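You operate a simulated robot arm through the tools that you are given. There is no shell and no other tool. Be economical: measure what you need, move in short steps, check, and stop when the job is done.

You run a simulated two-armed robot. Do the job below in one go: nothing can be reset, and whatever is moved stays where it is left.

## Task
Take the white-cap bottle from the top of the island by the mixer and leave it on the top of the side table. Open the fridge door, put the filter carton from the top shelf of the fridge in the yellow carry tray, then shut the door. Pull the grey pass door open. Any order will do. Set down upright: white-cap bottle.
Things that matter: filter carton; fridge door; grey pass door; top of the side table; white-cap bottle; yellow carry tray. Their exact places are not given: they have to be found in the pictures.

It is judged by the outcome, as a careful person would: the job done as asked, and still so three seconds after it is handed in. It fails if anything else is knocked over, pushed out of place, dropped, spilled or broken. A push-on lid holds only when it is set on centred and level and pressed home; a screw cap is set on level and turned clockwise until tight.

## Robot
Two 7-joint arms with fingered hands on one trunk, on a base that drives. Base frame: it is fixed to the floor where the robot stands at the start and does not move with it; the origin is under the middle of the robot, x ahead of it, y to its left, z up; the surface under the hand at the start is at about z = 85. Readings come in cm, rad, newtons and seconds.
The left shoulder is at the start at [6.4, 17.4, 103.9], the right one opposite. With the tool pointing down near the work surface each hand reaches from about 32 to 74 cm from the robot's upright axis, wherever it stands, measured 20 degrees to its own side. Places, roughly: filter carton [350, 150, 150]; fridge door [340, 130, 130]; grey pass door [130, 130, 100]; top of the side table (69x20 cm) [34, -388, 78]; yellow carry tray [0, 150, 75]. Payload 3.8 kg a hand.
Tool frame (each hand has its own): the origin (TCP) lies between the finger pads and is the grasp point; the fingertips stand 2.6 cm ahead of it; z points along the fingers, y is the line along which they close. The gripper opens to 13.2 cm. The gripper's body begins 7.3 cm behind the TCP. The gripper is a hand of 3 fingers: y runs from the thumb to the fingers, the wrist lies at [0, 0, -22.4] in the tool frame, and closing takes about 1.5 s.
Orientation is that of the tool frame in the base frame, as a unit quaternion [w, x, y, z]. With the fingers straight down and closing along the base's y, the tool's x points along the base's -x, its y along +y and its z along -z.

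## Interface
- The arms move only by the tool jog_arm. It takes "left_targets", "right_targets" or both (then of equal length, played together; a hand with none holds still); each is a list of rows, each an object (a shift or turn left out is 0, a gripper value left out holds the last) with "turn": the turn, a rotation vector about the base's x, y, z in rad, a list of three; "offset": the shift along the base's x, y, z in mm, a list of three. In form: [{"turn": [wx, wy, wz], "offset": [tx, ty, tz]}, ...]. A call has 1 to 10 rows; each row shifts and turns the commanded pose from where the row before left it. "left_claw" and "right_claw" are, for a hand that has rows, the closure, from 0 (fully open) to 1 (shut), set as the call begins (left out, the last holds). Each row takes 0.2 s and may step no farther than 5 cm and 0.15 rad from the row before; otherwise, or with a gripper value out of range, the whole call is refused. A pose out of reach is approached as far as the arm can. The call stops where the force on the tool passes 40 N (or 10 N more than at its start, if that is more) or the arm is blocked; 0.2 s more then pass. Each finger travels about 10.8 cm/s and halts on what it meets, pressing with about 33 N; the grip force reading is that of the motor and also rises with nothing between the fingers. The clock runs only during rows and for 0.2 s after the last one: add rows that do not move to give the fingers time. It gives the time, the measured TCP pose, the force on the tool (base axes), the opening and the grip force at its end, in the units of the frame above (readings bear some noise), with the torque about the TCP (base axes, N m) and any sound that the robot's microphone picked up.
- Cameras (640 x 400 px; columns grow to the right, rows downward): "scene" is now at [17.07, 0.16, 97.5]; the picture's right is [0.04, -1.00, 0.00], its down [0.27, 0.01, -0.96] and it looks along [0.96, 0.04, 0.27] (base axes); focal length 251 px, centre (320, 200). "left" rides on the left gripper at [-6.2, 0.3, -9.2] in its tool frame; the picture's right is [-0.05, -1.00, 0.00], its down [0.83, -0.04, -0.56] and it looks along [0.55, -0.03, 0.83] (tool axes); focal length 230 px, centre (320, 200). "right" rides on the right gripper at [6.2, 0.3, -9.2] in its tool frame; the picture's right is [-0.05, 1.00, 0.00], its down [-0.83, -0.04, -0.56] and it looks along [-0.55, -0.03, 0.83] (tool axes); focal length 230 px, centre (320, 200).
- capture(camera): a new picture of that camera. The clock stands still meanwhile.
- move_column(by): slides the trunk up (or, below 0, down) by that many cm; the arms and the scene camera ride with it, the base frame stays. It gives what a move gives, with no picture.
- roll_base(legs): drives the robot by 1 to 6 legs, each [ahead, left, turn to the left] in cm, cm and rad, along the robot's own axes; the way and the turn of a leg run together, so that a leg with both is an arc; at most 150 cm and 3.142 rad a leg. The arms and the cameras ride along, it lands a little off, and it stops where it bumps. It gives what a move gives.
- finger_targets(finger1, finger2, thumb_bend, hand): sets how far each is bent, from 0 (flat) to 100 (curled in); at 30 the hand is open as for a grip, at 70 the pads meet at the TCP. One left out holds its place. A second passes; each finger stops where it meets its share of the squeeze, and holds until it gets a number again. A gripper value or a shape takes the hand back. It gives what a move gives, with no picture; readings hold the bend of each and the force on the fingers (four entries, about 0 where the hand has none), thumb and palm.
- hand_shape(shape, hand): the hand has 3 fingers and takes this shape, open, in about a second: jaw (thumb against the fingers, like two jaws); tri (thumb and two fingers); tip (a fingertip pinch); poke (one finger out to press); point (the index stretched); flat (the hand flat); cup (the hand cupped); fist (a fist). The gripper value then closes the fingers along that shape, each until it touches; the sizes above hold for jaw. It gives what a move gives, with no picture.
- pan_tilt(pan, tilt): turns the head with the scene camera to pan (to the left, within 1.047 rad either way) and tilt (down, from -0.506 to 1.204), counted from straight ahead of the robot. It gives what a move gives.
- probe_pixels(camera, pixels): there is no depth. For up to 12 entries [column, row, z] of the newest picture of that camera ("zoom" is the newest enlarged one), the place [x, y] in the base frame at which the ray of that pixel passes the height z, good to about 0.2 cm. The clock stands still meanwhile.
- zoom(camera, box): a new picture of the part [left, top, right, bottom] of that camera's present view, enlarged. The clock stands still meanwhile.
- finish_job(): hands the job in; it is judged then, once.

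Work in short steps. Measure before you move; look again where a grasp or a placing could have gone wrong, and mend it. You have 110 turns and 108 pictures in all, those below and enlarged ones among them. Open the grippers and draw the arms clear of the work before you hand the job in, unless the task says otherwise; then end with one line.

The tools are called after "Call:" by a JSON object that holds its "api" and its "payload". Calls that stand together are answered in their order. jog_arm: Moves the arms, as the interface text tells. Its arguments: {"type":"object","properties":{"left_targets":{"type":"array","items":{"type":"object","properties":{"turn":{"type":"array","items":{"type":"number"}},"offset":{"type":"array","items":{"type":"number"}}}}},"left_claw":{"type":"number"},"right_targets":{"type":"array","items":{"type":"object","properties":{"turn":{"type":"array","items":{"type":"number"}},"offset":{"type":"array","items":{"type":"number"}}}}},"right_claw":{"type":"number"}},"required":[]} The other tools are called the same way: move_column (by) slides the trunk up or down; hand_shape (shape, hand) gives the hand a shape; finger_targets (finger1, finger2, thumb_bend, hand) moves the fingers one by one; roll_base (legs) drives the base; pan_tilt (pan, tilt) turns the head that bears the scene camera; capture (camera) takes a picture; probe_pixels (camera, pixels) gives the place at which the rays of pixels pass given heights; zoom (camera, box) takes an enlarged picture of a part of a camera's view; finish_job () hands the job in.

At the start:

```text
clock: 0.0
left_eef_pos: [51.75, 26.73, 104.07]
left_tool_rot: [0.001, -0.001, 1.0, 0.0]
left_force: [0.1, -0.5, 0.8]
left_ft_torque: [0.0, 0.0, -0.01]
left_grip_width: 13.16
left_gripper_force: 0.1
left_shape: jaw
left_bend: [30.0, 30.0, 30.0]
left_finger forces: [0.0, 0.0, 0.1, 0.0, 0.0, 0.0]
right_eef_pos: [36.34, -8.08, 106.45]
right_tool_rot: [0.001, 0.001, 1.0, 0.0]
right_force: [-0.6, 0.3, -0.7]
right_ft_torque: [0.03, 0.03, 0.0]
right_grip_width: 13.2
right_gripper_force: 0.1
right_shape: jaw
right_bend: [30.0, 30.0, 30.0]
right_finger forces: [0.0, 0.0, 0.0, 0.1, 0.0, 0.1]
trunk travel left (down, up): [-35.0, 13.2]
robot x, y, heading: [-0.19, -0.21, 0.002]
head pan, tilt: [0.044, -0.278]
```

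scene: 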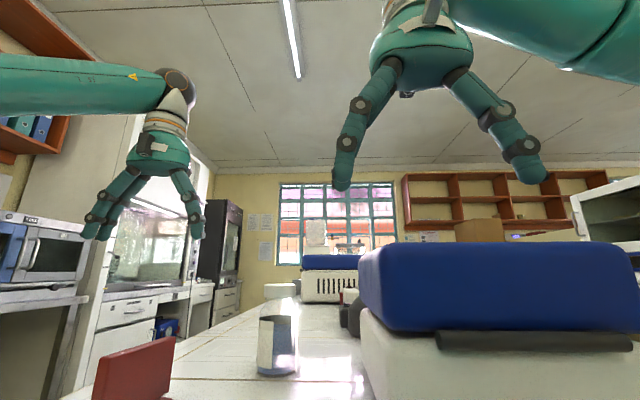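
right: 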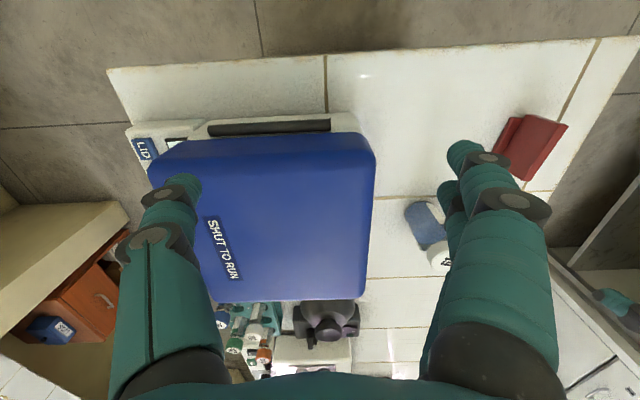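
left: 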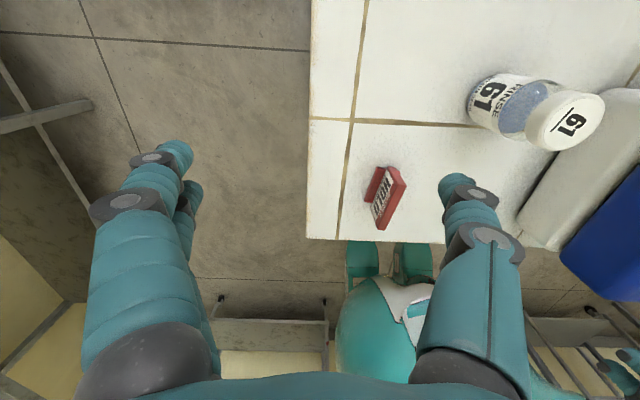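

The pictures show an island with a bottle marked 61, a blue-lidded box and a mixer behind. I look down with the scene camera and to both sides to survey.

Call:
{"api": "pan_tilt", "payload": {"pan": 0, "tilt": 0.35}}

Call:
{"api": "capture", "payload": {"camera": "scene"}}

Call:
{"api": "pan_tilt", "payload": {"pan": 1.04, "tilt": 0.2}}

Call:
{"api": "capture", "payload": {"camera": "scene"}}

Call:
{"api": "pan_tilt", "payload": {"pan": -1.04, "tilt": 0.2}}

Call:
{"api": "capture", "payload": {"camera": "scene"}}

```text
clock: 1.0
left_eef_pos: [51.9, 26.76, 104.14]
left_tool_rot: [0.0, 0.0, 1.0, 0.0]
left_force: [0.1, 0.4, 0.1]
left_ft_torque: [0.0, -0.01, 0.0]
left_grip_width: 13.2
left_gripper_force: 0.0
left_shape: jaw
left_bend: [30.0, 30.0, 30.0]
left_finger forces: [0.0, 0.0, 0.1, 0.1, 0.0, 0.0]
right_eef_pos: [36.3, -8.08, 106.41]
right_tool_rot: [0.0, 0.001, 1.0, 0.0]
right_force: [-0.2, -0.6, -0.3]
right_ft_torque: [0.03, 0.01, 0.02]
right_grip_width: 13.16
right_gripper_force: 0.0
right_shape: jaw
right_bend: [30.0, 30.0, 30.0]
right_finger forces: [0.0, 0.1, 0.0, 0.0, 0.0, 0.0]
trunk travel left (down, up): [-35.0, 13.2]
robot x, y, heading: [0.14, -0.32, -0.003]
head pan, tilt: [0.0, 0.351]
```

```text
104 pictures are left
```

scene: 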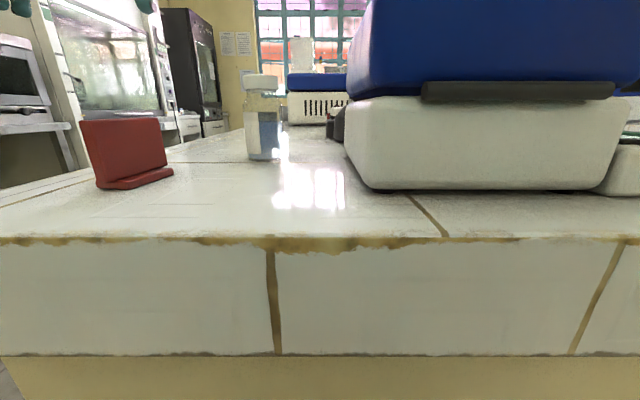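

```text
clock: 2.3
left_eef_pos: [51.82, 26.77, 104.18]
left_tool_rot: [0.0, -0.001, 1.0, -0.001]
left_force: [-0.7, -0.2, 0.3]
left_ft_torque: [0.0, 0.0, 0.03]
left_grip_width: 13.17
left_gripper_force: 0.0
left_shape: jaw
left_bend: [30.0, 30.0, 30.0]
left_finger forces: [0.0, 0.1, 0.1, 0.0, 0.0, 0.0]
right_eef_pos: [36.38, -7.93, 106.4]
right_tool_rot: [0.0, 0.001, 1.0, 0.0]
right_force: [-0.5, -0.5, 0.8]
right_ft_torque: [0.0, -0.01, 0.02]
right_grip_width: 13.17
right_gripper_force: 0.2
right_shape: jaw
right_bend: [30.0, 30.0, 30.0]
right_finger forces: [0.0, 0.0, 0.0, 0.1, 0.0, 0.1]
trunk travel left (down, up): [-35.0, 13.2]
robot x, y, heading: [-0.47, 0.34, 0.002]
head pan, tilt: [1.04, 0.201]
```

```text
103 pictures are left
```

scene: 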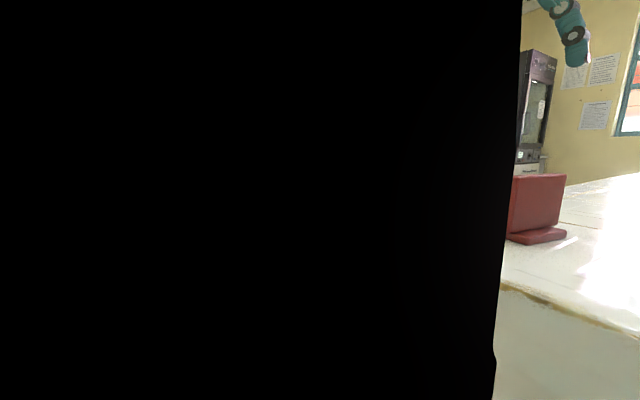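

```text
clock: 4.3
left_eef_pos: [51.85, 26.75, 104.19]
left_tool_rot: [0.0, -0.001, 1.0, 0.0]
left_force: [-0.2, 0.3, -0.6]
left_ft_torque: [0.0, -0.02, 0.0]
left_grip_width: 13.21
left_gripper_force: 0.1
left_shape: jaw
left_bend: [30.0, 30.0, 30.0]
left_finger forces: [0.0, 0.1, 0.1, 0.0, 0.1, 0.0]
right_eef_pos: [36.32, -7.96, 106.31]
right_tool_rot: [0.001, 0.002, 1.0, 0.0]
right_force: [0.2, 0.5, 1.1]
right_ft_torque: [0.02, 0.02, 0.05]
right_grip_width: 13.18
right_gripper_force: 0.1
right_shape: jaw
right_bend: [30.0, 30.0, 30.0]
right_finger forces: [0.0, 0.0, 0.0, 0.0, 0.0, 0.0]
trunk travel left (down, up): [-35.0, 13.2]
robot x, y, heading: [0.19, -0.02, 0.003]
head pan, tilt: [-1.04, 0.201]
```

```text
102 pictures are left
```

scene: 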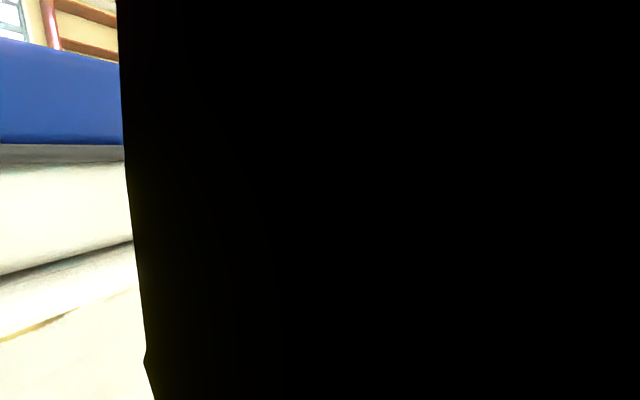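

The side pans are blocked by the robot's body. I zoom on the mixer region and on the bottle, and probe bottle and table pixels.

Call:
{"api": "pan_tilt", "payload": {"pan": 0, "tilt": 0.1}}

Call:
{"api": "zoom", "payload": {"camera": "right", "box": [200, 180, 480, 400]}}

Call:
{"api": "zoom", "payload": {"camera": "scene", "box": [200, 120, 400, 260]}}

Call:
{"api": "capture", "payload": {"camera": "left"}}

Call:
{"api": "probe_pixels", "payload": {"camera": "left", "pixels": [[572, 118, 97], [572, 118, 99], [572, 118, 101], [488, 105, 85], [475, 100, 85], [385, 205, 85], [310, 240, 85], [312, 5, 85]]}}

```text
clock: 5.6
left_eef_pos: [51.85, 26.72, 104.07]
left_tool_rot: [0.0, 0.0, 1.0, 0.0]
left_force: [0.1, -0.2, -0.5]
left_ft_torque: [0.02, 0.03, 0.0]
left_grip_width: 13.17
left_gripper_force: 0.0
left_shape: jaw
left_bend: [30.0, 30.0, 30.0]
left_finger forces: [0.1, 0.0, 0.0, 0.0, 0.0, 0.0]
right_eef_pos: [36.36, -7.97, 106.28]
right_tool_rot: [0.0, 0.0, 1.0, 0.0]
right_force: [0.0, 1.5, 0.2]
right_ft_torque: [-0.01, 0.0, -0.02]
right_grip_width: 13.21
right_gripper_force: 0.0
right_shape: jaw
right_bend: [30.0, 30.0, 30.0]
right_finger forces: [0.1, 0.0, 0.0, 0.0, 0.1, 0.0]
trunk travel left (down, up): [-35.0, 13.2]
robot x, y, heading: [-0.03, -0.06, 0.001]
head pan, tilt: [0.0, 0.099]
```

```text
1.82 times, centred on (340, 290) of right
```

zoom: 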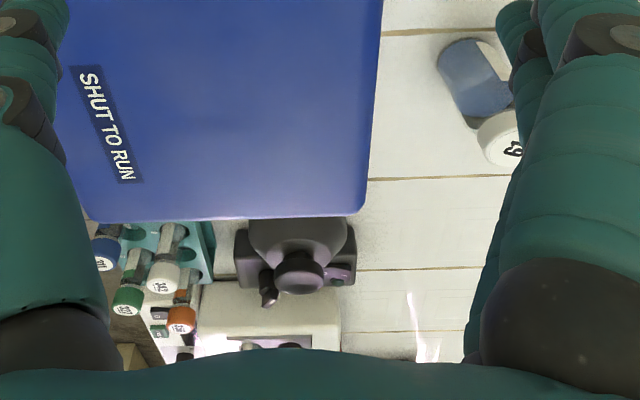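

```text
2.86 times, centred on (300, 190) of scene
```

zoom: 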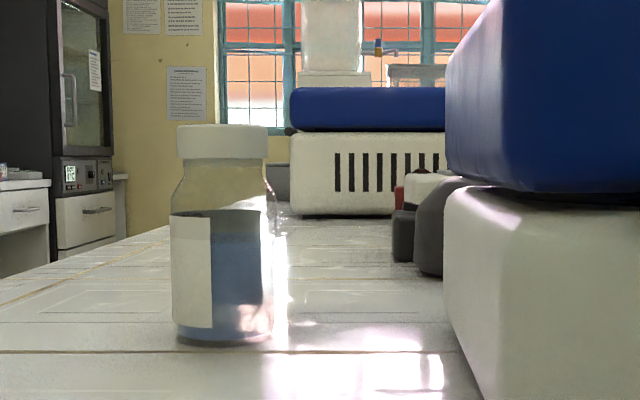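

```text
99 pictures are left
```

left: 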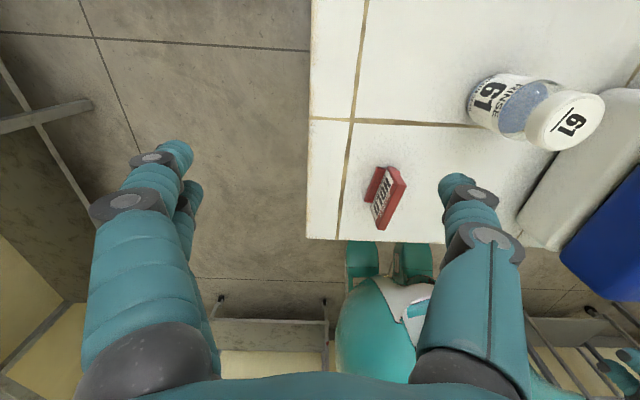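

```text
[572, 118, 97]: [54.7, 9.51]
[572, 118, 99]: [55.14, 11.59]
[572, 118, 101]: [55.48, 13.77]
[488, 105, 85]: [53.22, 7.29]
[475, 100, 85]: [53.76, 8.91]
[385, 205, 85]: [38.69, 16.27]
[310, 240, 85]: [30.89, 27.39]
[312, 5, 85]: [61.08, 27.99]
```

I triangulate the bottle with the scene zoom view (cap top, base, left and right edges).

Call:
{"api": "probe_pixels", "payload": {"camera": "zoom", "pixels": [[223, 345, 85], [175, 335, 85], [272, 335, 85], [223, 130, 98], [223, 130, 97], [420, 275, 85], [443, 200, 92], [223, 155, 94]]}}

Call:
{"api": "zoom", "payload": {"camera": "left", "box": [420, 40, 640, 180]}}

Call:
{"api": "probe_pixels", "payload": {"camera": "zoom", "pixels": [[150, 160, 85], [145, 200, 85], [480, 220, 95], [480, 220, 96], [480, 220, 97], [480, 220, 98]]}}

```text
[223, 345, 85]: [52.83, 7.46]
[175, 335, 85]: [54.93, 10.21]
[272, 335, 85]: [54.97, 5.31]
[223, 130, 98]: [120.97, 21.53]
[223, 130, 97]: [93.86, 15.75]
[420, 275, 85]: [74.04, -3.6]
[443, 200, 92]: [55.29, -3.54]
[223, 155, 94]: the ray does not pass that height
```

```text
2.86 times, centred on (530, 110) of left
```

zoom: 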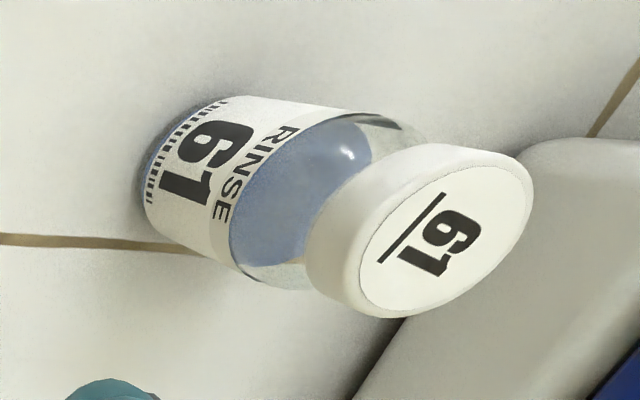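

```text
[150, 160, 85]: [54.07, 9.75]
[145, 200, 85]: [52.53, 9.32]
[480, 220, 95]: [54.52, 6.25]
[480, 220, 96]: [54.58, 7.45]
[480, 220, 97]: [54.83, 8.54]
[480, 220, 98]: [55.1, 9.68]
```

The bottle stands at about (55.2, 7.5), about 5 cm wide, cap top at z ≈ 96; it is clear of the centrifuge (edge y ≈ -3.5). I bring the open left hand above it.

Call:
{"api": "jog_arm", "payload": {"left_targets": [{"offset": [8, -48, 0]}, {"offset": [8, -48, 0]}, {"offset": [8, -48, 0]}, {"offset": [9, -48, 0]}, {}], "left_claw": 0}}

Call:
{"api": "capture", "payload": {"camera": "left"}}

Call:
{"api": "capture", "payload": {"camera": "scene"}}

```text
clock: 6.8
left_eef_pos: [55.06, 7.69, 104.33]
left_tool_rot: [0.0, -0.001, 1.0, 0.0]
left_force: [0.5, 0.2, -0.9]
left_ft_torque: [-0.05, 0.04, 0.02]
left_grip_width: 13.18
left_gripper_force: 0.1
left_shape: jaw
left_bend: [30.0, 30.0, 30.0]
left_finger forces: [0.1, 0.0, 0.0, 0.0, 0.0, 0.1]
right_eef_pos: [36.36, -7.97, 106.4]
right_tool_rot: [0.0, 0.001, 1.0, 0.0]
right_force: [0.9, -0.5, -0.3]
right_ft_torque: [-0.04, -0.01, -0.02]
right_grip_width: 13.19
right_gripper_force: 0.1
right_shape: jaw
right_bend: [30.0, 30.0, 30.0]
right_finger forces: [0.1, 0.0, 0.0, 0.1, 0.1, 0.1]
trunk travel left (down, up): [-35.0, 13.2]
robot x, y, heading: [0.13, -0.23, 0.001]
head pan, tilt: [0.0, 0.099]
```

```text
97 pictures are left
```

left: 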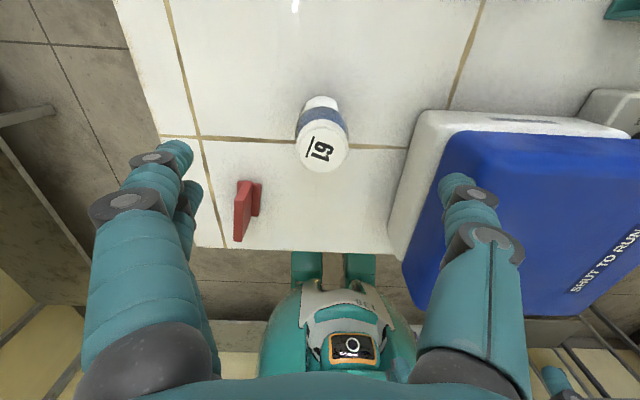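

```text
96 pictures are left
```

scene: 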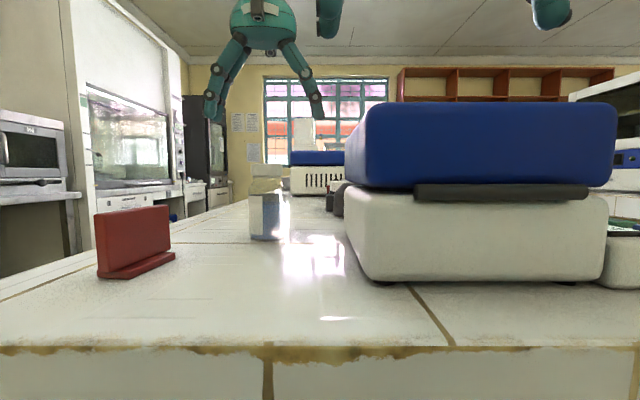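

I check the cap centre (320,150) and the blue lid's near edge in the left view.

Call:
{"api": "probe_pixels", "payload": {"camera": "left", "pixels": [[321, 148, 96], [321, 104, 85], [295, 145, 96], [349, 145, 96], [445, 160, 108], [388, 260, 85]]}}

Call:
{"api": "probe_pixels", "payload": {"camera": "scene", "pixels": [[265, 241, 85], [249, 238, 85], [280, 238, 85]]}}

```text
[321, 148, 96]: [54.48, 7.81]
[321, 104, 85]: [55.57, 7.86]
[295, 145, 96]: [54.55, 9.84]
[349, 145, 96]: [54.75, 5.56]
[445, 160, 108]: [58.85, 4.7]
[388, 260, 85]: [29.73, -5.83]
```

```text
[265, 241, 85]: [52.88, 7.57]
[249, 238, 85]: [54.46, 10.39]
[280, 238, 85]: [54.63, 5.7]
```

The bottle centre is (54.8, 7.8), almost under the TCP. I lower 13.6 cm to z ≈ 90.6, then close.

Call:
{"api": "jog_arm", "payload": {"left_targets": [{"offset": [-1, 0, -46]}, {"offset": [-1, 0, -46]}, {"offset": [0, 0, -44]}, {}], "left_claw": 0}}

Call:
{"api": "jog_arm", "payload": {"left_targets": [{}, {}, {}, {}, {}, {}, {}, {}], "left_claw": 1}}

Call:
{"api": "capture", "payload": {"camera": "scene"}}

```text
clock: 7.8
left_eef_pos: [54.66, 7.56, 90.78]
left_tool_rot: [0.0, 0.0, 1.0, 0.0]
left_force: [0.0, 0.4, 0.3]
left_ft_torque: [-0.01, 0.02, -0.01]
left_grip_width: 13.2
left_gripper_force: 0.1
left_shape: jaw
left_bend: [30.0, 30.0, 30.0]
left_finger forces: [0.0, 0.0, 0.0, 0.0, 0.0, 0.0]
right_eef_pos: [36.32, -8.12, 106.43]
right_tool_rot: [0.0, 0.0, 1.0, 0.0]
right_force: [-0.7, 0.6, -0.6]
right_ft_torque: [-0.02, 0.01, -0.03]
right_grip_width: 13.2
right_gripper_force: 0.1
right_shape: jaw
right_bend: [30.0, 30.0, 30.0]
right_finger forces: [0.0, 0.1, 0.0, 0.1, 0.0, 0.0]
trunk travel left (down, up): [-35.0, 13.2]
robot x, y, heading: [0.09, 0.14, -0.004]
head pan, tilt: [0.0, 0.099]
```

```text
clock: 9.6
left_eef_pos: [54.78, 7.55, 90.75]
left_tool_rot: [0.0, 0.0, 1.0, 0.0]
left_force: [-0.8, -0.3, -0.1]
left_ft_torque: [-0.02, 0.04, 0.01]
left_grip_width: 4.02
left_gripper_force: 33.3
left_shape: jaw
left_bend: [73.0, 74.0, 70.0]
left_finger forces: [14.9, 15.2, 0.1, 0.0, 28.6, 0.0]
right_eef_pos: [36.5, -8.01, 106.31]
right_tool_rot: [0.001, 0.001, 1.0, 0.0]
right_force: [-0.6, -0.4, 0.2]
right_ft_torque: [-0.05, 0.0, -0.02]
right_grip_width: 13.19
right_gripper_force: 0.0
right_shape: jaw
right_bend: [30.0, 30.0, 30.0]
right_finger forces: [0.0, 0.0, 0.0, 0.0, 0.0, 0.0]
trunk travel left (down, up): [-35.0, 13.2]
robot x, y, heading: [0.1, 0.18, -0.0]
head pan, tilt: [0.0, 0.099]
```

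```text
95 pictures are left
```

scene: 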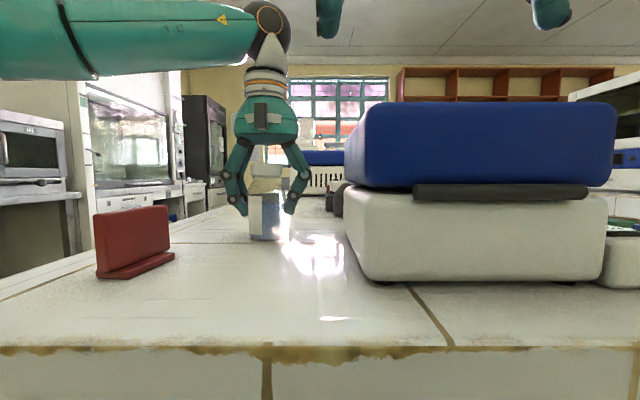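

The bottle is held (width 4.0, 33 N). I lift it 12 cm and raise the trunk for a clearer view.

Call:
{"api": "jog_arm", "payload": {"left_targets": [{"offset": [0, 0, 40]}, {"offset": [0, 0, 40]}, {"offset": [0, 0, 40]}, {"offset": [-40, 10, 20]}, {"offset": [-40, 10, 0]}, {"offset": [-40, 10, 0]}, {"offset": [0, 10, 0]}, {}], "left_claw": 1}}

Call:
{"api": "capture", "payload": {"camera": "left"}}

```text
clock: 11.4
left_eef_pos: [42.85, 11.56, 104.61]
left_tool_rot: [-0.001, 0.0, 1.0, 0.0]
left_force: [0.2, 0.7, -1.9]
left_ft_torque: [0.01, 0.02, 0.0]
left_grip_width: 4.01
left_gripper_force: 32.9
left_shape: jaw
left_bend: [73.0, 74.0, 70.0]
left_finger forces: [15.0, 15.3, 0.0, 0.1, 28.8, 0.0]
right_eef_pos: [36.28, -8.1, 106.39]
right_tool_rot: [0.0, 0.002, 1.0, 0.0]
right_force: [0.0, -0.2, 0.0]
right_ft_torque: [-0.01, -0.01, 0.01]
right_grip_width: 13.2
right_gripper_force: 0.1
right_shape: jaw
right_bend: [30.0, 30.0, 30.0]
right_finger forces: [0.0, 0.1, 0.1, 0.1, 0.0, 0.1]
trunk travel left (down, up): [-35.0, 13.2]
robot x, y, heading: [-0.16, 0.03, -0.002]
head pan, tilt: [0.0, 0.099]
```

```text
94 pictures are left
```

left: 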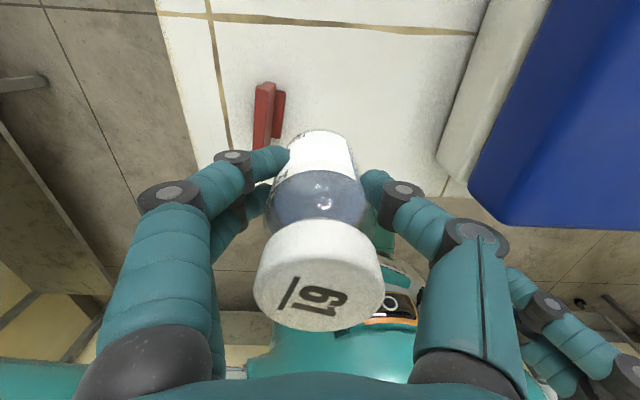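

Lifted with the bottle secure. I probe floor features behind the robot in the left view to see how much room there is to back up.

Call:
{"api": "probe_pixels", "payload": {"camera": "left", "pixels": [[235, 300, 0], [235, 320, 0], [110, 295, 0], [0, 320, 0], [20, 85, 0], [620, 310, 0], [100, 270, 85], [0, 120, 85]]}}

Call:
{"api": "capture", "payload": {"camera": "right"}}

```text
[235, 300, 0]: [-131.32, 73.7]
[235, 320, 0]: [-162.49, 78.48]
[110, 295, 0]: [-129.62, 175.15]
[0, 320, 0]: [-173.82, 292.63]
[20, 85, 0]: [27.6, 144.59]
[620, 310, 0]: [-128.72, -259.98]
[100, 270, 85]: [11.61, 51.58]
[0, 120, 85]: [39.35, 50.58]
```

```text
93 pictures are left
```

right: 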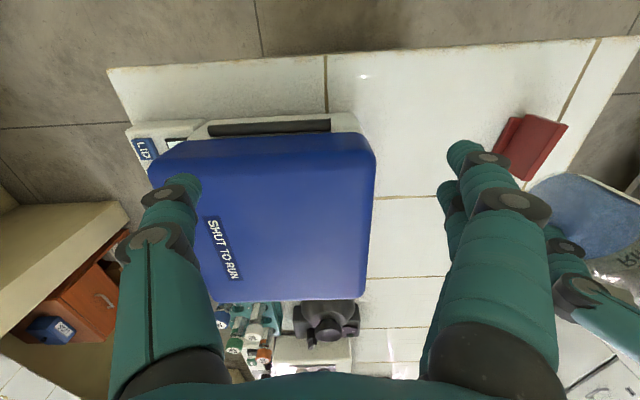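

There is about 130 cm of floor behind. I back up 45 cm, then turn right 90° to look along the aisle toward the side table.

Call:
{"api": "roll_base", "payload": {"legs": [[-45, 0, 0], [0, 0, -1.571]]}}

Call:
{"api": "pan_tilt", "payload": {"pan": 0, "tilt": 0.25}}

Call:
{"api": "capture", "payload": {"camera": "scene"}}

```text
clock: 18.0
left_eef_pos: [-34.59, -43.24, 104.56]
left_tool_rot: [0.0, 0.714, 0.7, 0.0]
left_force: [0.5, -0.3, -0.9]
left_ft_torque: [-0.03, 0.0, -0.01]
left_grip_width: 4.0
left_gripper_force: 32.1
left_shape: jaw
left_bend: [73.0, 74.0, 70.0]
left_finger forces: [15.2, 15.5, 0.0, 0.0, 28.7, 0.1]
right_eef_pos: [-53.88, -36.25, 106.34]
right_tool_rot: [0.0, 0.714, 0.7, 0.0]
right_force: [0.9, -0.2, -0.5]
right_ft_torque: [0.02, 0.01, 0.04]
right_grip_width: 13.19
right_gripper_force: 0.1
right_shape: jaw
right_bend: [30.0, 30.0, 30.0]
right_finger forces: [0.0, 0.1, 0.0, 0.0, 0.0, 0.0]
trunk travel left (down, up): [-35.0, 13.2]
robot x, y, heading: [-44.98, -0.32, -1.59]
head pan, tilt: [0.0, 0.099]
```

```text
clock: 18.7
left_eef_pos: [-34.65, -43.07, 104.6]
left_tool_rot: [0.0, 0.713, 0.701, 0.0]
left_force: [-0.3, -0.1, -1.4]
left_ft_torque: [-0.02, 0.02, -0.02]
left_grip_width: 4.02
left_gripper_force: 32.4
left_shape: jaw
left_bend: [73.0, 74.0, 70.0]
left_finger forces: [15.1, 15.4, 0.0, 0.1, 28.8, 0.0]
right_eef_pos: [-53.94, -36.22, 106.42]
right_tool_rot: [-0.001, 0.714, 0.7, 0.0]
right_force: [0.9, -0.4, 0.1]
right_ft_torque: [0.01, 0.0, -0.02]
right_grip_width: 13.17
right_gripper_force: 0.1
right_shape: jaw
right_bend: [30.0, 30.0, 30.0]
right_finger forces: [0.0, 0.0, 0.0, 0.0, 0.0, 0.0]
trunk travel left (down, up): [-35.0, 13.2]
robot x, y, heading: [-45.2, -0.23, -1.584]
head pan, tilt: [0.0, 0.25]
```

```text
92 pictures are left
```

scene: 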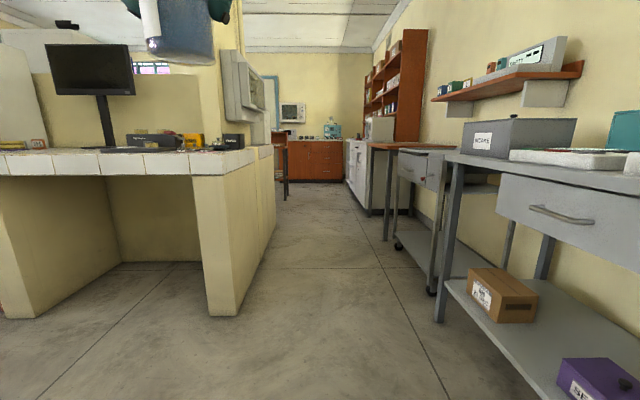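

The aisle is free. I zoom in on the far region around column 270 where the side table should be.

Call:
{"api": "zoom", "payload": {"camera": "scene", "box": [200, 90, 440, 240]}}

Call:
{"api": "probe_pixels", "payload": {"camera": "scene", "pixels": [[237, 315, 0], [275, 205, 0], [208, 316, 0], [436, 322, 0], [385, 240, 0], [285, 200, 0], [385, 150, 85], [250, 150, 80]]}}

```text
2.67 times, centred on (320, 165) of scene
```

zoom: 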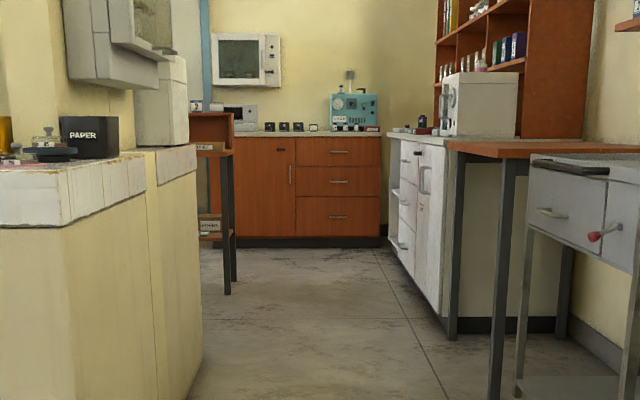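

```text
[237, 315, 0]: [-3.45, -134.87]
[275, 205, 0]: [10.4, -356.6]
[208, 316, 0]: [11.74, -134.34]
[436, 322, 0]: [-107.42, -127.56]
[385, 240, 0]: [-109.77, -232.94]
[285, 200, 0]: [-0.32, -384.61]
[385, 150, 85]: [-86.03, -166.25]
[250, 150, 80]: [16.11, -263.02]
```

The brown small table beyond the desk island (zoom col 205–232, row 150) fits the side table at y ≈ -388. I drive 150 cm along the aisle, and look again.

Call:
{"api": "roll_base", "payload": {"legs": [[0, 0, 0.01], [150, -5, 0]]}}

Call:
{"api": "pan_tilt", "payload": {"pan": 0.4, "tilt": 0.2}}

Call:
{"api": "capture", "payload": {"camera": "scene"}}

```text
refused: leg 2 is longer than a leg can be; nothing moved
```

```text
clock: 19.6
left_eef_pos: [-34.48, -43.15, 104.62]
left_tool_rot: [0.0, 0.714, 0.7, 0.0]
left_force: [0.0, 0.0, -0.4]
left_ft_torque: [0.0, 0.01, 0.0]
left_grip_width: 4.04
left_gripper_force: 33.2
left_shape: jaw
left_bend: [73.0, 74.0, 70.0]
left_finger forces: [15.1, 15.4, 0.0, 0.1, 28.7, 0.1]
right_eef_pos: [-53.96, -36.23, 106.53]
right_tool_rot: [0.0, 0.715, 0.699, 0.001]
right_force: [1.5, 0.2, -0.4]
right_ft_torque: [0.03, 0.02, -0.01]
right_grip_width: 13.19
right_gripper_force: 0.1
right_shape: jaw
right_bend: [30.0, 30.0, 30.0]
right_finger forces: [0.1, 0.0, 0.0, 0.1, 0.0, 0.0]
trunk travel left (down, up): [-35.0, 13.2]
robot x, y, heading: [-45.04, -0.14, -1.587]
head pan, tilt: [0.4, 0.201]
```

```text
90 pictures are left
```

scene: 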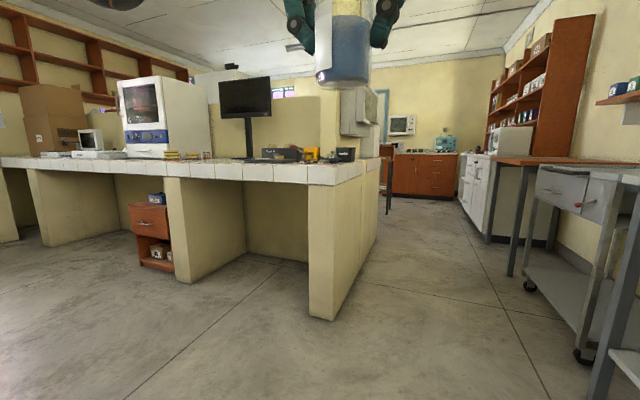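

I redo the drive with a shorter leg.

Call:
{"api": "roll_base", "payload": {"legs": [[140, -5, 0.015], [60, 0, 0]]}}

Call:
{"api": "capture", "payload": {"camera": "scene"}}

```text
clock: 28.1
left_eef_pos: [-41.39, -207.9, 104.97]
left_tool_rot: [0.005, 0.717, 0.697, -0.003]
left_force: [-0.2, -0.3, -1.5]
left_ft_torque: [-0.01, 0.0, -0.02]
left_grip_width: 3.98
left_gripper_force: 33.5
left_shape: jaw
left_bend: [73.0, 74.0, 70.0]
left_finger forces: [15.6, 15.9, 0.0, 0.0, 28.9, 0.0]
right_eef_pos: [-60.2, -201.43, 106.31]
right_tool_rot: [0.003, 0.71, 0.704, 0.002]
right_force: [0.2, 0.2, 0.3]
right_ft_torque: [-0.02, -0.01, -0.01]
right_grip_width: 13.18
right_gripper_force: 0.0
right_shape: jaw
right_bend: [30.0, 30.0, 30.0]
right_finger forces: [0.0, 0.0, 0.0, 0.0, 0.1, 0.1]
trunk travel left (down, up): [-35.0, 13.2]
robot x, y, heading: [-51.17, -165.47, -1.576]
head pan, tilt: [0.4, 0.201]
stopped in leg 2: the robot was blocked; the commanded pose is now the measured one
```

```text
89 pictures are left
```

scene: 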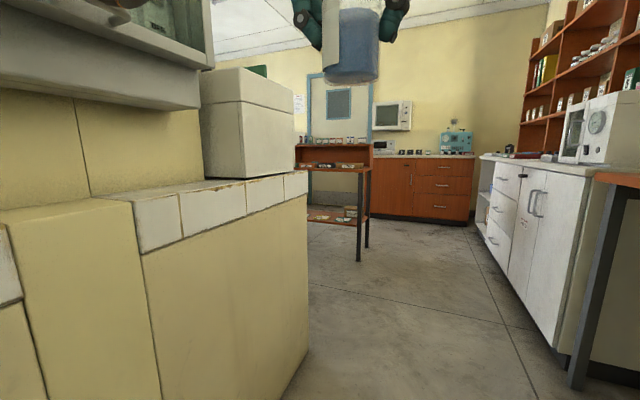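

Blocked at y ≈ -165; the left wall unit (upper left of the picture) is close. I look right to see which side touches.

Call:
{"api": "pan_tilt", "payload": {"pan": -0.5, "tilt": 0.3}}

Call:
{"api": "capture", "payload": {"camera": "scene"}}

Call:
{"api": "capture", "payload": {"camera": "left"}}

Call:
{"api": "capture", "payload": {"camera": "right"}}

```text
clock: 29.3
left_eef_pos: [-41.36, -208.12, 104.91]
left_tool_rot: [0.004, 0.715, 0.699, 0.001]
left_force: [-0.1, 0.0, -1.3]
left_ft_torque: [-0.03, 0.02, -0.02]
left_grip_width: 3.99
left_gripper_force: 32.6
left_shape: jaw
left_bend: [73.0, 74.0, 70.0]
left_finger forces: [15.7, 15.8, 0.1, 0.0, 28.9, 0.1]
right_eef_pos: [-60.22, -201.65, 106.21]
right_tool_rot: [0.004, 0.71, 0.704, 0.003]
right_force: [-0.1, -0.6, -0.5]
right_ft_torque: [0.03, 0.02, -0.01]
right_grip_width: 13.2
right_gripper_force: 0.0
right_shape: jaw
right_bend: [30.0, 30.0, 30.0]
right_finger forces: [0.0, 0.1, 0.0, 0.0, 0.1, 0.0]
trunk travel left (down, up): [-35.0, 13.2]
robot x, y, heading: [-51.03, -165.45, -1.577]
head pan, tilt: [-0.499, 0.3]
```

```text
88 pictures are left
```

scene: 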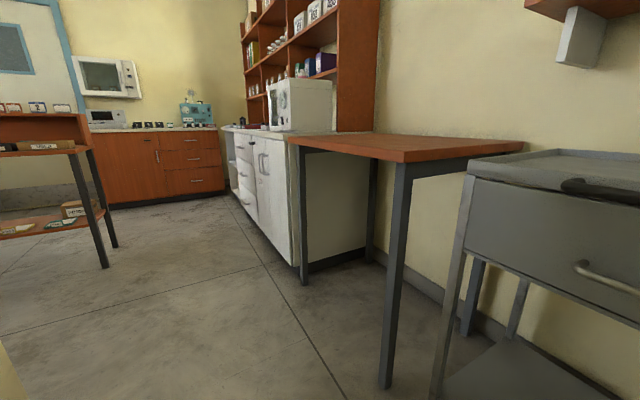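

```text
87 pictures are left
```

left: 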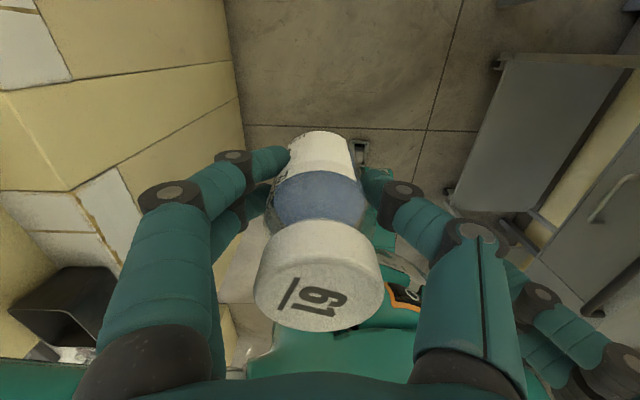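

```text
86 pictures are left
```

right: 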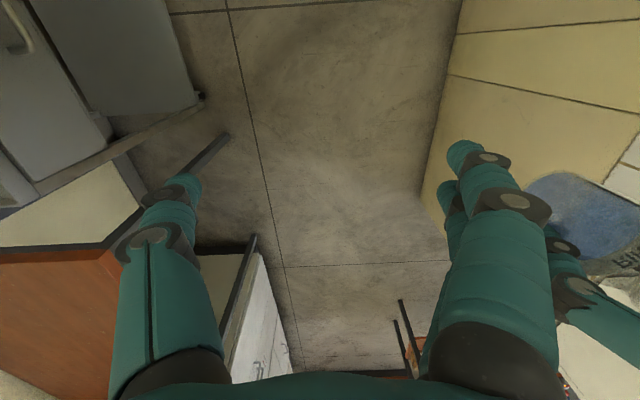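

I measure the aisle's width here: left island edge and the right trolley/table edges.

Call:
{"api": "probe_pixels", "payload": {"camera": "left", "pixels": [[235, 60, 0], [245, 145, 0], [120, 270, 85], [80, 60, 85], [110, 320, 90], [447, 193, 3], [600, 310, 75], [540, 265, 75]]}}

Call:
{"api": "probe_pixels", "payload": {"camera": "scene", "pixels": [[408, 163, 78], [288, 138, 78], [470, 170, 78], [385, 387, 0], [300, 285, 0], [105, 265, 0], [90, 148, 78], [437, 398, 0]]}}

Call:
{"api": "zoom", "payload": {"camera": "left", "box": [0, 160, 320, 400]}}

```text
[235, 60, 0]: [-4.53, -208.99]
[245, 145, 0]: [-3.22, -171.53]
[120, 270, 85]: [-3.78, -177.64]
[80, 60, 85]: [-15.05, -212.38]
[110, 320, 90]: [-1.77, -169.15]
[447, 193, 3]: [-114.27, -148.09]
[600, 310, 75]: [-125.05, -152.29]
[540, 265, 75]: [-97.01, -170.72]
```

```text
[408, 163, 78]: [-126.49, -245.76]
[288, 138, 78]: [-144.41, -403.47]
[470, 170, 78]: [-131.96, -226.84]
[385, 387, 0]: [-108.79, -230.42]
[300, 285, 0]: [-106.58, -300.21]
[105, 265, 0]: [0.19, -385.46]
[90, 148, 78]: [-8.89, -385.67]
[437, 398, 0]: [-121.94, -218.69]
```

```text
1.67 times, centred on (160, 280) of left
```

zoom: 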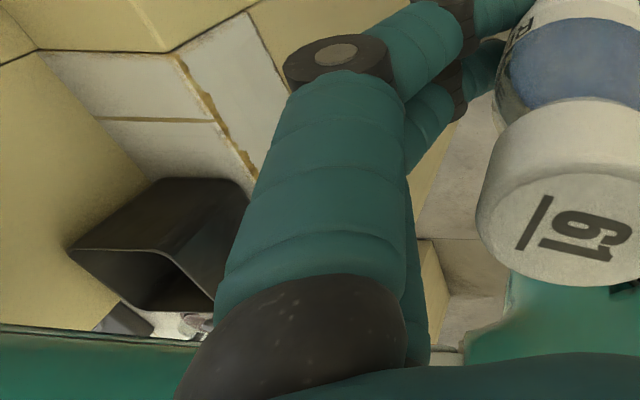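

The aisle runs from x ≈ -4 to -107; the left elbow is by the left wall unit and the PAPER box. I back 4 cm, shift 14 cm right (over low tables) and drive on.

Call:
{"api": "roll_base", "payload": {"legs": [[-4, 0, 0], [0, -14, 0]]}}

Call:
{"api": "capture", "payload": {"camera": "left"}}

```text
clock: 31.7
left_eef_pos: [-54.76, -204.29, 104.84]
left_tool_rot: [0.002, 0.714, 0.7, -0.002]
left_force: [-0.3, 0.3, -1.3]
left_ft_torque: [0.0, 0.0, -0.03]
left_grip_width: 3.97
left_gripper_force: 32.8
left_shape: jaw
left_bend: [73.0, 74.0, 70.0]
left_finger forces: [15.5, 16.0, 0.1, 0.0, 29.1, 0.0]
right_eef_pos: [-73.69, -197.85, 106.26]
right_tool_rot: [0.0, 0.71, 0.704, 0.001]
right_force: [-0.4, -0.3, 0.3]
right_ft_torque: [-0.01, -0.03, 0.02]
right_grip_width: 13.18
right_gripper_force: 0.0
right_shape: jaw
right_bend: [30.0, 30.0, 30.0]
right_finger forces: [0.0, 0.0, 0.0, 0.1, 0.0, 0.0]
trunk travel left (down, up): [-35.0, 13.2]
robot x, y, heading: [-65.61, -161.44, -1.575]
head pan, tilt: [-0.499, 0.3]
```

```text
84 pictures are left
```

left: 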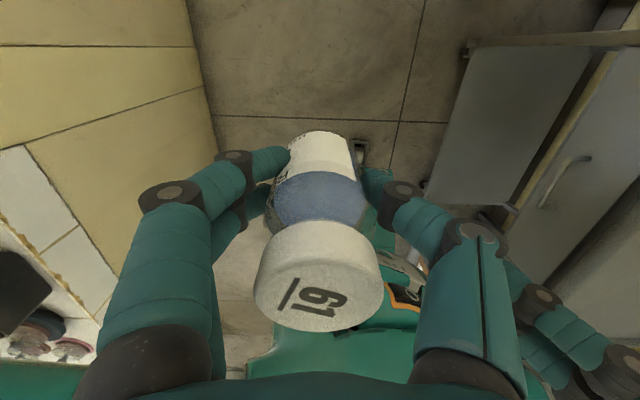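

Path clear on the left now. I drive 85 cm on and look ahead-left.

Call:
{"api": "roll_base", "payload": {"legs": [[85, 0, 0]]}}

Call:
{"api": "pan_tilt", "payload": {"pan": 0.5, "tilt": 0.35}}

Call:
{"api": "capture", "payload": {"camera": "scene"}}

```text
clock: 36.1
left_eef_pos: [-55.04, -287.77, 104.74]
left_tool_rot: [0.001, 0.715, 0.699, -0.001]
left_force: [0.3, -0.2, -0.8]
left_ft_torque: [-0.01, 0.0, -0.02]
left_grip_width: 3.99
left_gripper_force: 32.9
left_shape: jaw
left_bend: [73.0, 74.0, 70.0]
left_finger forces: [15.6, 16.0, 0.1, 0.0, 28.8, 0.0]
right_eef_pos: [-73.95, -281.41, 106.33]
right_tool_rot: [0.001, 0.71, 0.704, 0.0]
right_force: [-1.4, -0.7, 0.1]
right_ft_torque: [0.0, 0.01, -0.01]
right_grip_width: 13.18
right_gripper_force: 0.0
right_shape: jaw
right_bend: [30.0, 30.0, 30.0]
right_finger forces: [0.0, 0.0, 0.0, 0.0, 0.1, 0.0]
trunk travel left (down, up): [-35.0, 13.2]
robot x, y, heading: [-65.93, -244.85, -1.573]
head pan, tilt: [-0.499, 0.3]
```

```text
clock: 37.4
left_eef_pos: [-55.09, -287.81, 104.76]
left_tool_rot: [0.001, 0.715, 0.699, -0.002]
left_force: [0.2, 0.1, -1.4]
left_ft_torque: [-0.01, 0.0, -0.01]
left_grip_width: 3.99
left_gripper_force: 32.9
left_shape: jaw
left_bend: [73.0, 74.0, 70.0]
left_finger forces: [15.6, 16.0, 0.0, 0.1, 28.9, 0.0]
right_eef_pos: [-73.97, -281.39, 106.27]
right_tool_rot: [0.0, 0.71, 0.705, 0.001]
right_force: [-0.2, -0.2, -0.1]
right_ft_torque: [0.01, -0.01, -0.02]
right_grip_width: 13.23
right_gripper_force: 0.1
right_shape: jaw
right_bend: [30.0, 30.0, 30.0]
right_finger forces: [0.0, 0.0, 0.1, 0.0, 0.0, 0.1]
trunk travel left (down, up): [-35.0, 13.2]
robot x, y, heading: [-65.74, -245.2, -1.576]
head pan, tilt: [0.499, 0.351]
```

```text
83 pictures are left
```

scene: 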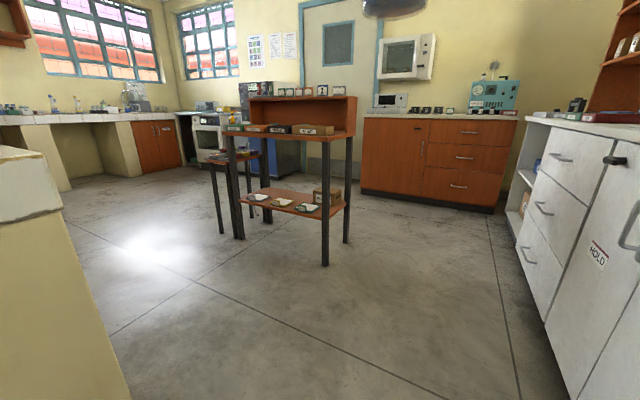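

The side table is in view (cols 228–355). I zoom in to see its top and the free room.

Call:
{"api": "zoom", "payload": {"camera": "scene", "box": [200, 70, 376, 180]}}

Call:
{"api": "probe_pixels", "payload": {"camera": "scene", "pixels": [[325, 265, 0], [345, 242, 0], [241, 238, 0], [223, 132, 78], [335, 139, 78], [352, 133, 78], [130, 395, 0], [62, 215, 85]]}}

```text
3.64 times, centred on (288, 125) of scene
```

zoom: 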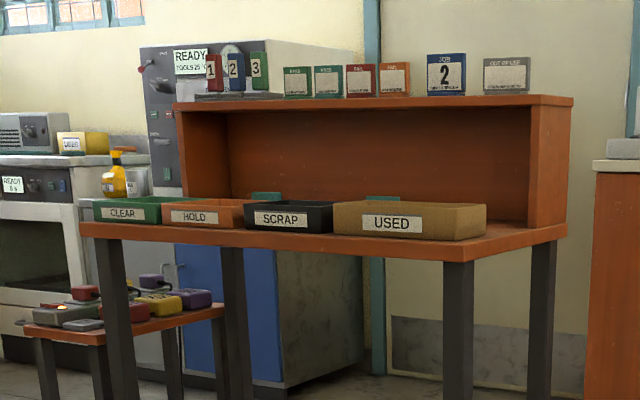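

```text
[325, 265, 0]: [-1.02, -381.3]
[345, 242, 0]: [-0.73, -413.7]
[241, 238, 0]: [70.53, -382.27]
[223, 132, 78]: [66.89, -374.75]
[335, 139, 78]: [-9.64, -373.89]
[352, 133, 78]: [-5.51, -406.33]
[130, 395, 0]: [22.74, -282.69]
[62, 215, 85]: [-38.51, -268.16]
```

The table top spans x ≈ -4..70, with trays CLEAR/HOLD/SCRAP/USED on it and a hutch behind; the near-right corner looks free. I drive nearer to look from above.

Call:
{"api": "roll_base", "payload": {"legs": [[65, 0, 0], [15, 44, 0]]}}

Call:
{"api": "pan_tilt", "payload": {"pan": 0.2, "tilt": 0.5}}

Call:
{"api": "capture", "payload": {"camera": "scene"}}

```text
clock: 44.9
left_eef_pos: [-13.48, -368.83, 104.76]
left_tool_rot: [0.001, 0.72, 0.694, -0.003]
left_force: [0.8, 0.4, -0.8]
left_ft_torque: [-0.01, -0.04, -0.01]
left_grip_width: 3.98
left_gripper_force: 33.0
left_shape: jaw
left_bend: [73.0, 74.0, 70.0]
left_finger forces: [15.7, 16.0, 0.1, 0.0, 28.9, 0.0]
right_eef_pos: [-32.42, -362.19, 106.3]
right_tool_rot: [0.0, 0.715, 0.7, 0.0]
right_force: [-0.1, 0.5, -0.3]
right_ft_torque: [0.03, 0.02, 0.0]
right_grip_width: 13.19
right_gripper_force: 0.0
right_shape: jaw
right_bend: [30.0, 30.0, 30.0]
right_finger forces: [0.0, 0.0, 0.0, 0.0, 0.1, 0.0]
trunk travel left (down, up): [-35.0, 13.2]
robot x, y, heading: [-23.77, -326.37, -1.587]
head pan, tilt: [0.499, 0.351]
```

```text
clock: 45.7
left_eef_pos: [-13.57, -368.81, 104.7]
left_tool_rot: [0.002, 0.72, 0.694, -0.002]
left_force: [0.7, 0.3, -1.4]
left_ft_torque: [-0.02, 0.01, 0.0]
left_grip_width: 3.99
left_gripper_force: 33.6
left_shape: jaw
left_bend: [73.0, 74.0, 70.0]
left_finger forces: [15.5, 16.1, 0.0, 0.1, 29.0, 0.0]
right_eef_pos: [-32.47, -362.16, 106.38]
right_tool_rot: [0.0, 0.715, 0.7, 0.0]
right_force: [0.2, -0.4, -0.2]
right_ft_torque: [-0.03, -0.02, 0.03]
right_grip_width: 13.19
right_gripper_force: 0.1
right_shape: jaw
right_bend: [30.0, 30.0, 30.0]
right_finger forces: [0.0, 0.0, 0.0, 0.0, 0.0, 0.1]
trunk travel left (down, up): [-35.0, 13.2]
robot x, y, heading: [-23.76, -325.76, -1.589]
head pan, tilt: [0.201, 0.499]
```

```text
81 pictures are left
```

scene: 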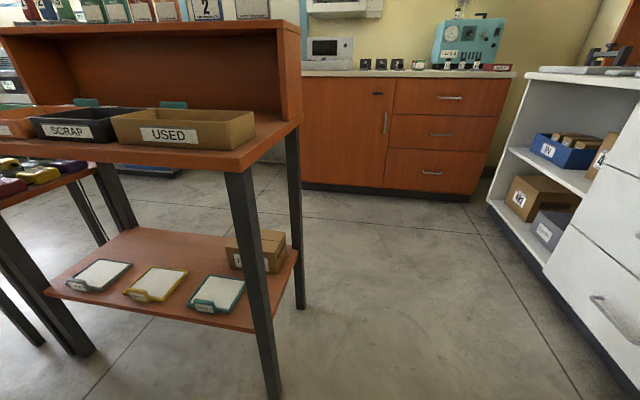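

The right end of the top beyond the USED tray is free. I raise the trunk and look down from higher.

Call:
{"api": "move_column", "payload": {"by": 13}}

Call:
{"api": "pan_tilt", "payload": {"pan": 0.5, "tilt": 0.55}}

Call:
{"api": "capture", "payload": {"camera": "scene"}}

```text
clock: 47.3
left_eef_pos: [-13.59, -368.98, 117.53]
left_tool_rot: [0.0, 0.72, 0.694, -0.002]
left_force: [0.0, -0.5, -1.3]
left_ft_torque: [0.05, 0.0, -0.02]
left_grip_width: 3.97
left_gripper_force: 33.2
left_shape: jaw
left_bend: [73.0, 74.0, 70.0]
left_finger forces: [15.5, 15.9, 0.1, 0.1, 28.7, 0.0]
right_eef_pos: [-32.51, -362.27, 119.28]
right_tool_rot: [-0.001, 0.715, 0.699, 0.001]
right_force: [0.2, 0.1, -0.2]
right_ft_torque: [0.02, 0.02, -0.01]
right_grip_width: 13.19
right_gripper_force: 0.0
right_shape: jaw
right_bend: [30.0, 30.0, 30.0]
right_finger forces: [0.0, 0.0, 0.0, 0.1, 0.0, 0.0]
trunk travel left (down, up): [-48.0, 0.2]
robot x, y, heading: [-24.17, -325.8, -1.591]
head pan, tilt: [0.201, 0.499]
```

```text
clock: 48.1
left_eef_pos: [-13.56, -368.91, 117.7]
left_tool_rot: [0.001, 0.719, 0.695, -0.002]
left_force: [0.2, 0.1, -1.0]
left_ft_torque: [0.0, -0.03, -0.03]
left_grip_width: 3.96
left_gripper_force: 32.6
left_shape: jaw
left_bend: [73.0, 74.0, 70.0]
left_finger forces: [15.5, 15.9, 0.0, 0.0, 28.9, 0.1]
right_eef_pos: [-32.38, -362.2, 119.38]
right_tool_rot: [0.001, 0.714, 0.7, 0.0]
right_force: [0.9, -1.0, 0.5]
right_ft_torque: [0.0, -0.01, 0.0]
right_grip_width: 13.18
right_gripper_force: 0.1
right_shape: jaw
right_bend: [30.0, 30.0, 30.0]
right_finger forces: [0.0, 0.0, 0.0, 0.0, 0.1, 0.0]
trunk travel left (down, up): [-48.0, 0.2]
robot x, y, heading: [-23.95, -325.76, -1.591]
head pan, tilt: [0.499, 0.55]
```

```text
80 pictures are left
```

scene: 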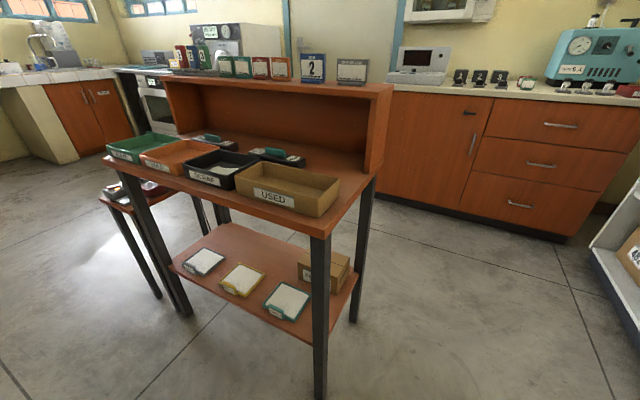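

Call:
{"api": "zoom", "payload": {"camera": "scene", "box": [180, 80, 404, 240]}}

Call:
{"api": "probe_pixels", "payload": {"camera": "zoom", "pixels": [[398, 445, 78], [394, 410, 78], [540, 270, 78], [360, 383, 78], [395, 370, 78], [455, 280, 78], [165, 322, 78], [460, 255, 83], [300, 210, 78], [530, 250, 78]]}}

```text
2.50 times, centred on (292, 160) of scene
```

zoom: 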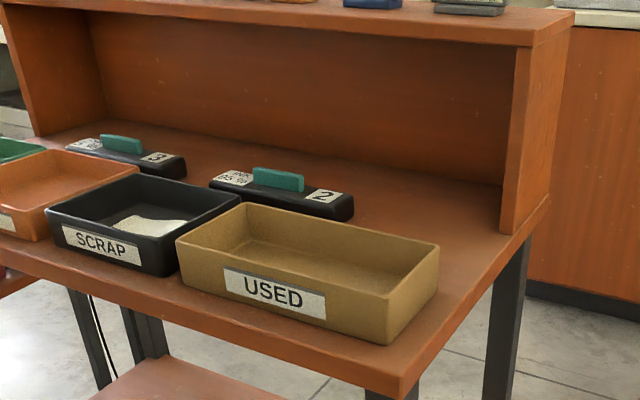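

```text
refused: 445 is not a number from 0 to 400
```

Free top: right of and behind the USED tray, in front of the hutch side panel. I probe corners.

Call:
{"api": "probe_pixels", "payload": {"camera": "zoom", "pixels": [[398, 390, 78], [545, 205, 78], [380, 345, 78], [437, 290, 78], [355, 215, 78], [505, 230, 78], [500, 185, 78], [455, 235, 78], [180, 278, 78], [180, 310, 78], [470, 270, 78], [440, 245, 83]]}}

```text
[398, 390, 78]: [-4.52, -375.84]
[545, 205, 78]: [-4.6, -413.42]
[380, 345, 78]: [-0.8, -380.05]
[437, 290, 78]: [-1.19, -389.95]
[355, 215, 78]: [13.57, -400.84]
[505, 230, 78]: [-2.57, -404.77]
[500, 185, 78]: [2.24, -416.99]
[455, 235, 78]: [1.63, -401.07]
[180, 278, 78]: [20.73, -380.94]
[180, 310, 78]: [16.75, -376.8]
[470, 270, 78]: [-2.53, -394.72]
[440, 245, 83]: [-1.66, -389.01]
```

Free spot: centre about (5.5, -395), between tray rear (y ≈ -390) and hutch panel (y ≈ -405), left of it box 2 starts at x ≈ 13.5. I move the base 10 cm nearer and 10 cm left for reach.

Call:
{"api": "roll_base", "payload": {"legs": [[10, 10, 0.015]]}}

Call:
{"api": "capture", "payload": {"camera": "scene"}}

Call:
{"api": "capture", "payload": {"camera": "left"}}

```text
clock: 49.7
left_eef_pos: [-3.13, -378.76, 117.81]
left_tool_rot: [0.001, 0.715, 0.699, -0.002]
left_force: [0.2, 0.1, -2.2]
left_ft_torque: [0.01, -0.01, 0.02]
left_grip_width: 3.98
left_gripper_force: 32.9
left_shape: jaw
left_bend: [73.0, 74.0, 70.0]
left_finger forces: [15.5, 15.9, 0.0, 0.0, 28.7, 0.1]
right_eef_pos: [-22.22, -372.45, 119.35]
right_tool_rot: [0.0, 0.71, 0.704, 0.0]
right_force: [-0.2, 0.3, 1.1]
right_ft_torque: [-0.01, -0.01, 0.01]
right_grip_width: 13.17
right_gripper_force: 0.0
right_shape: jaw
right_bend: [30.0, 30.0, 30.0]
right_finger forces: [0.1, 0.0, 0.0, 0.0, 0.0, 0.1]
trunk travel left (down, up): [-48.0, 0.2]
robot x, y, heading: [-14.0, -335.67, -1.576]
head pan, tilt: [0.499, 0.55]
```

```text
78 pictures are left
```

scene: 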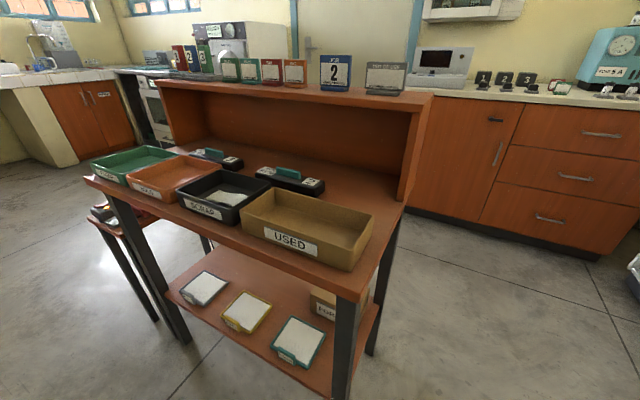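

```text
77 pictures are left
```

left: 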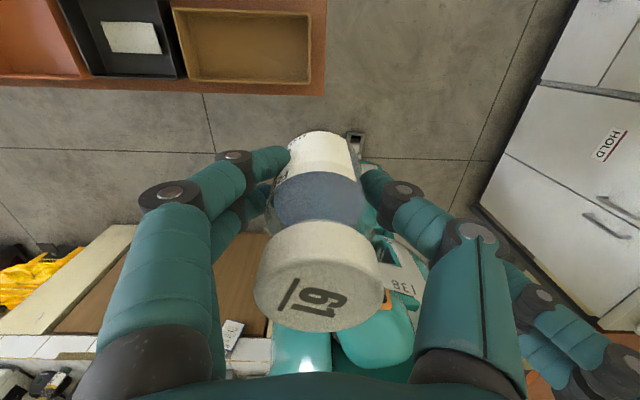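

I probe the tray's corners and table edges in both views.

Call:
{"api": "probe_pixels", "payload": {"camera": "left", "pixels": [[311, 84, 83], [308, 12, 83], [326, 95, 78], [327, 5, 78], [178, 10, 83], [185, 80, 83]]}}

Call:
{"api": "probe_pixels", "payload": {"camera": "scene", "pixels": [[351, 270, 78], [373, 235, 78], [373, 214, 83], [349, 250, 83], [325, 188, 78], [398, 205, 78], [322, 193, 78], [432, 95, 105]]}}

```text
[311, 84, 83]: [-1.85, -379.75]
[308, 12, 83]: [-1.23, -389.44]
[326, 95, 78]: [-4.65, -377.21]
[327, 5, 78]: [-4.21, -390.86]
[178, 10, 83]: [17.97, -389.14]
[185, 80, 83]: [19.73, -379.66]
```

```text
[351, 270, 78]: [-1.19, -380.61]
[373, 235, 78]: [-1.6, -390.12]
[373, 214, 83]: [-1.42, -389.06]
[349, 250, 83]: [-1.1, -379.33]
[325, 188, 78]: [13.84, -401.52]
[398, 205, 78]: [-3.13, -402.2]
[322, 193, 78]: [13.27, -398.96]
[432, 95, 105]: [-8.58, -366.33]
```

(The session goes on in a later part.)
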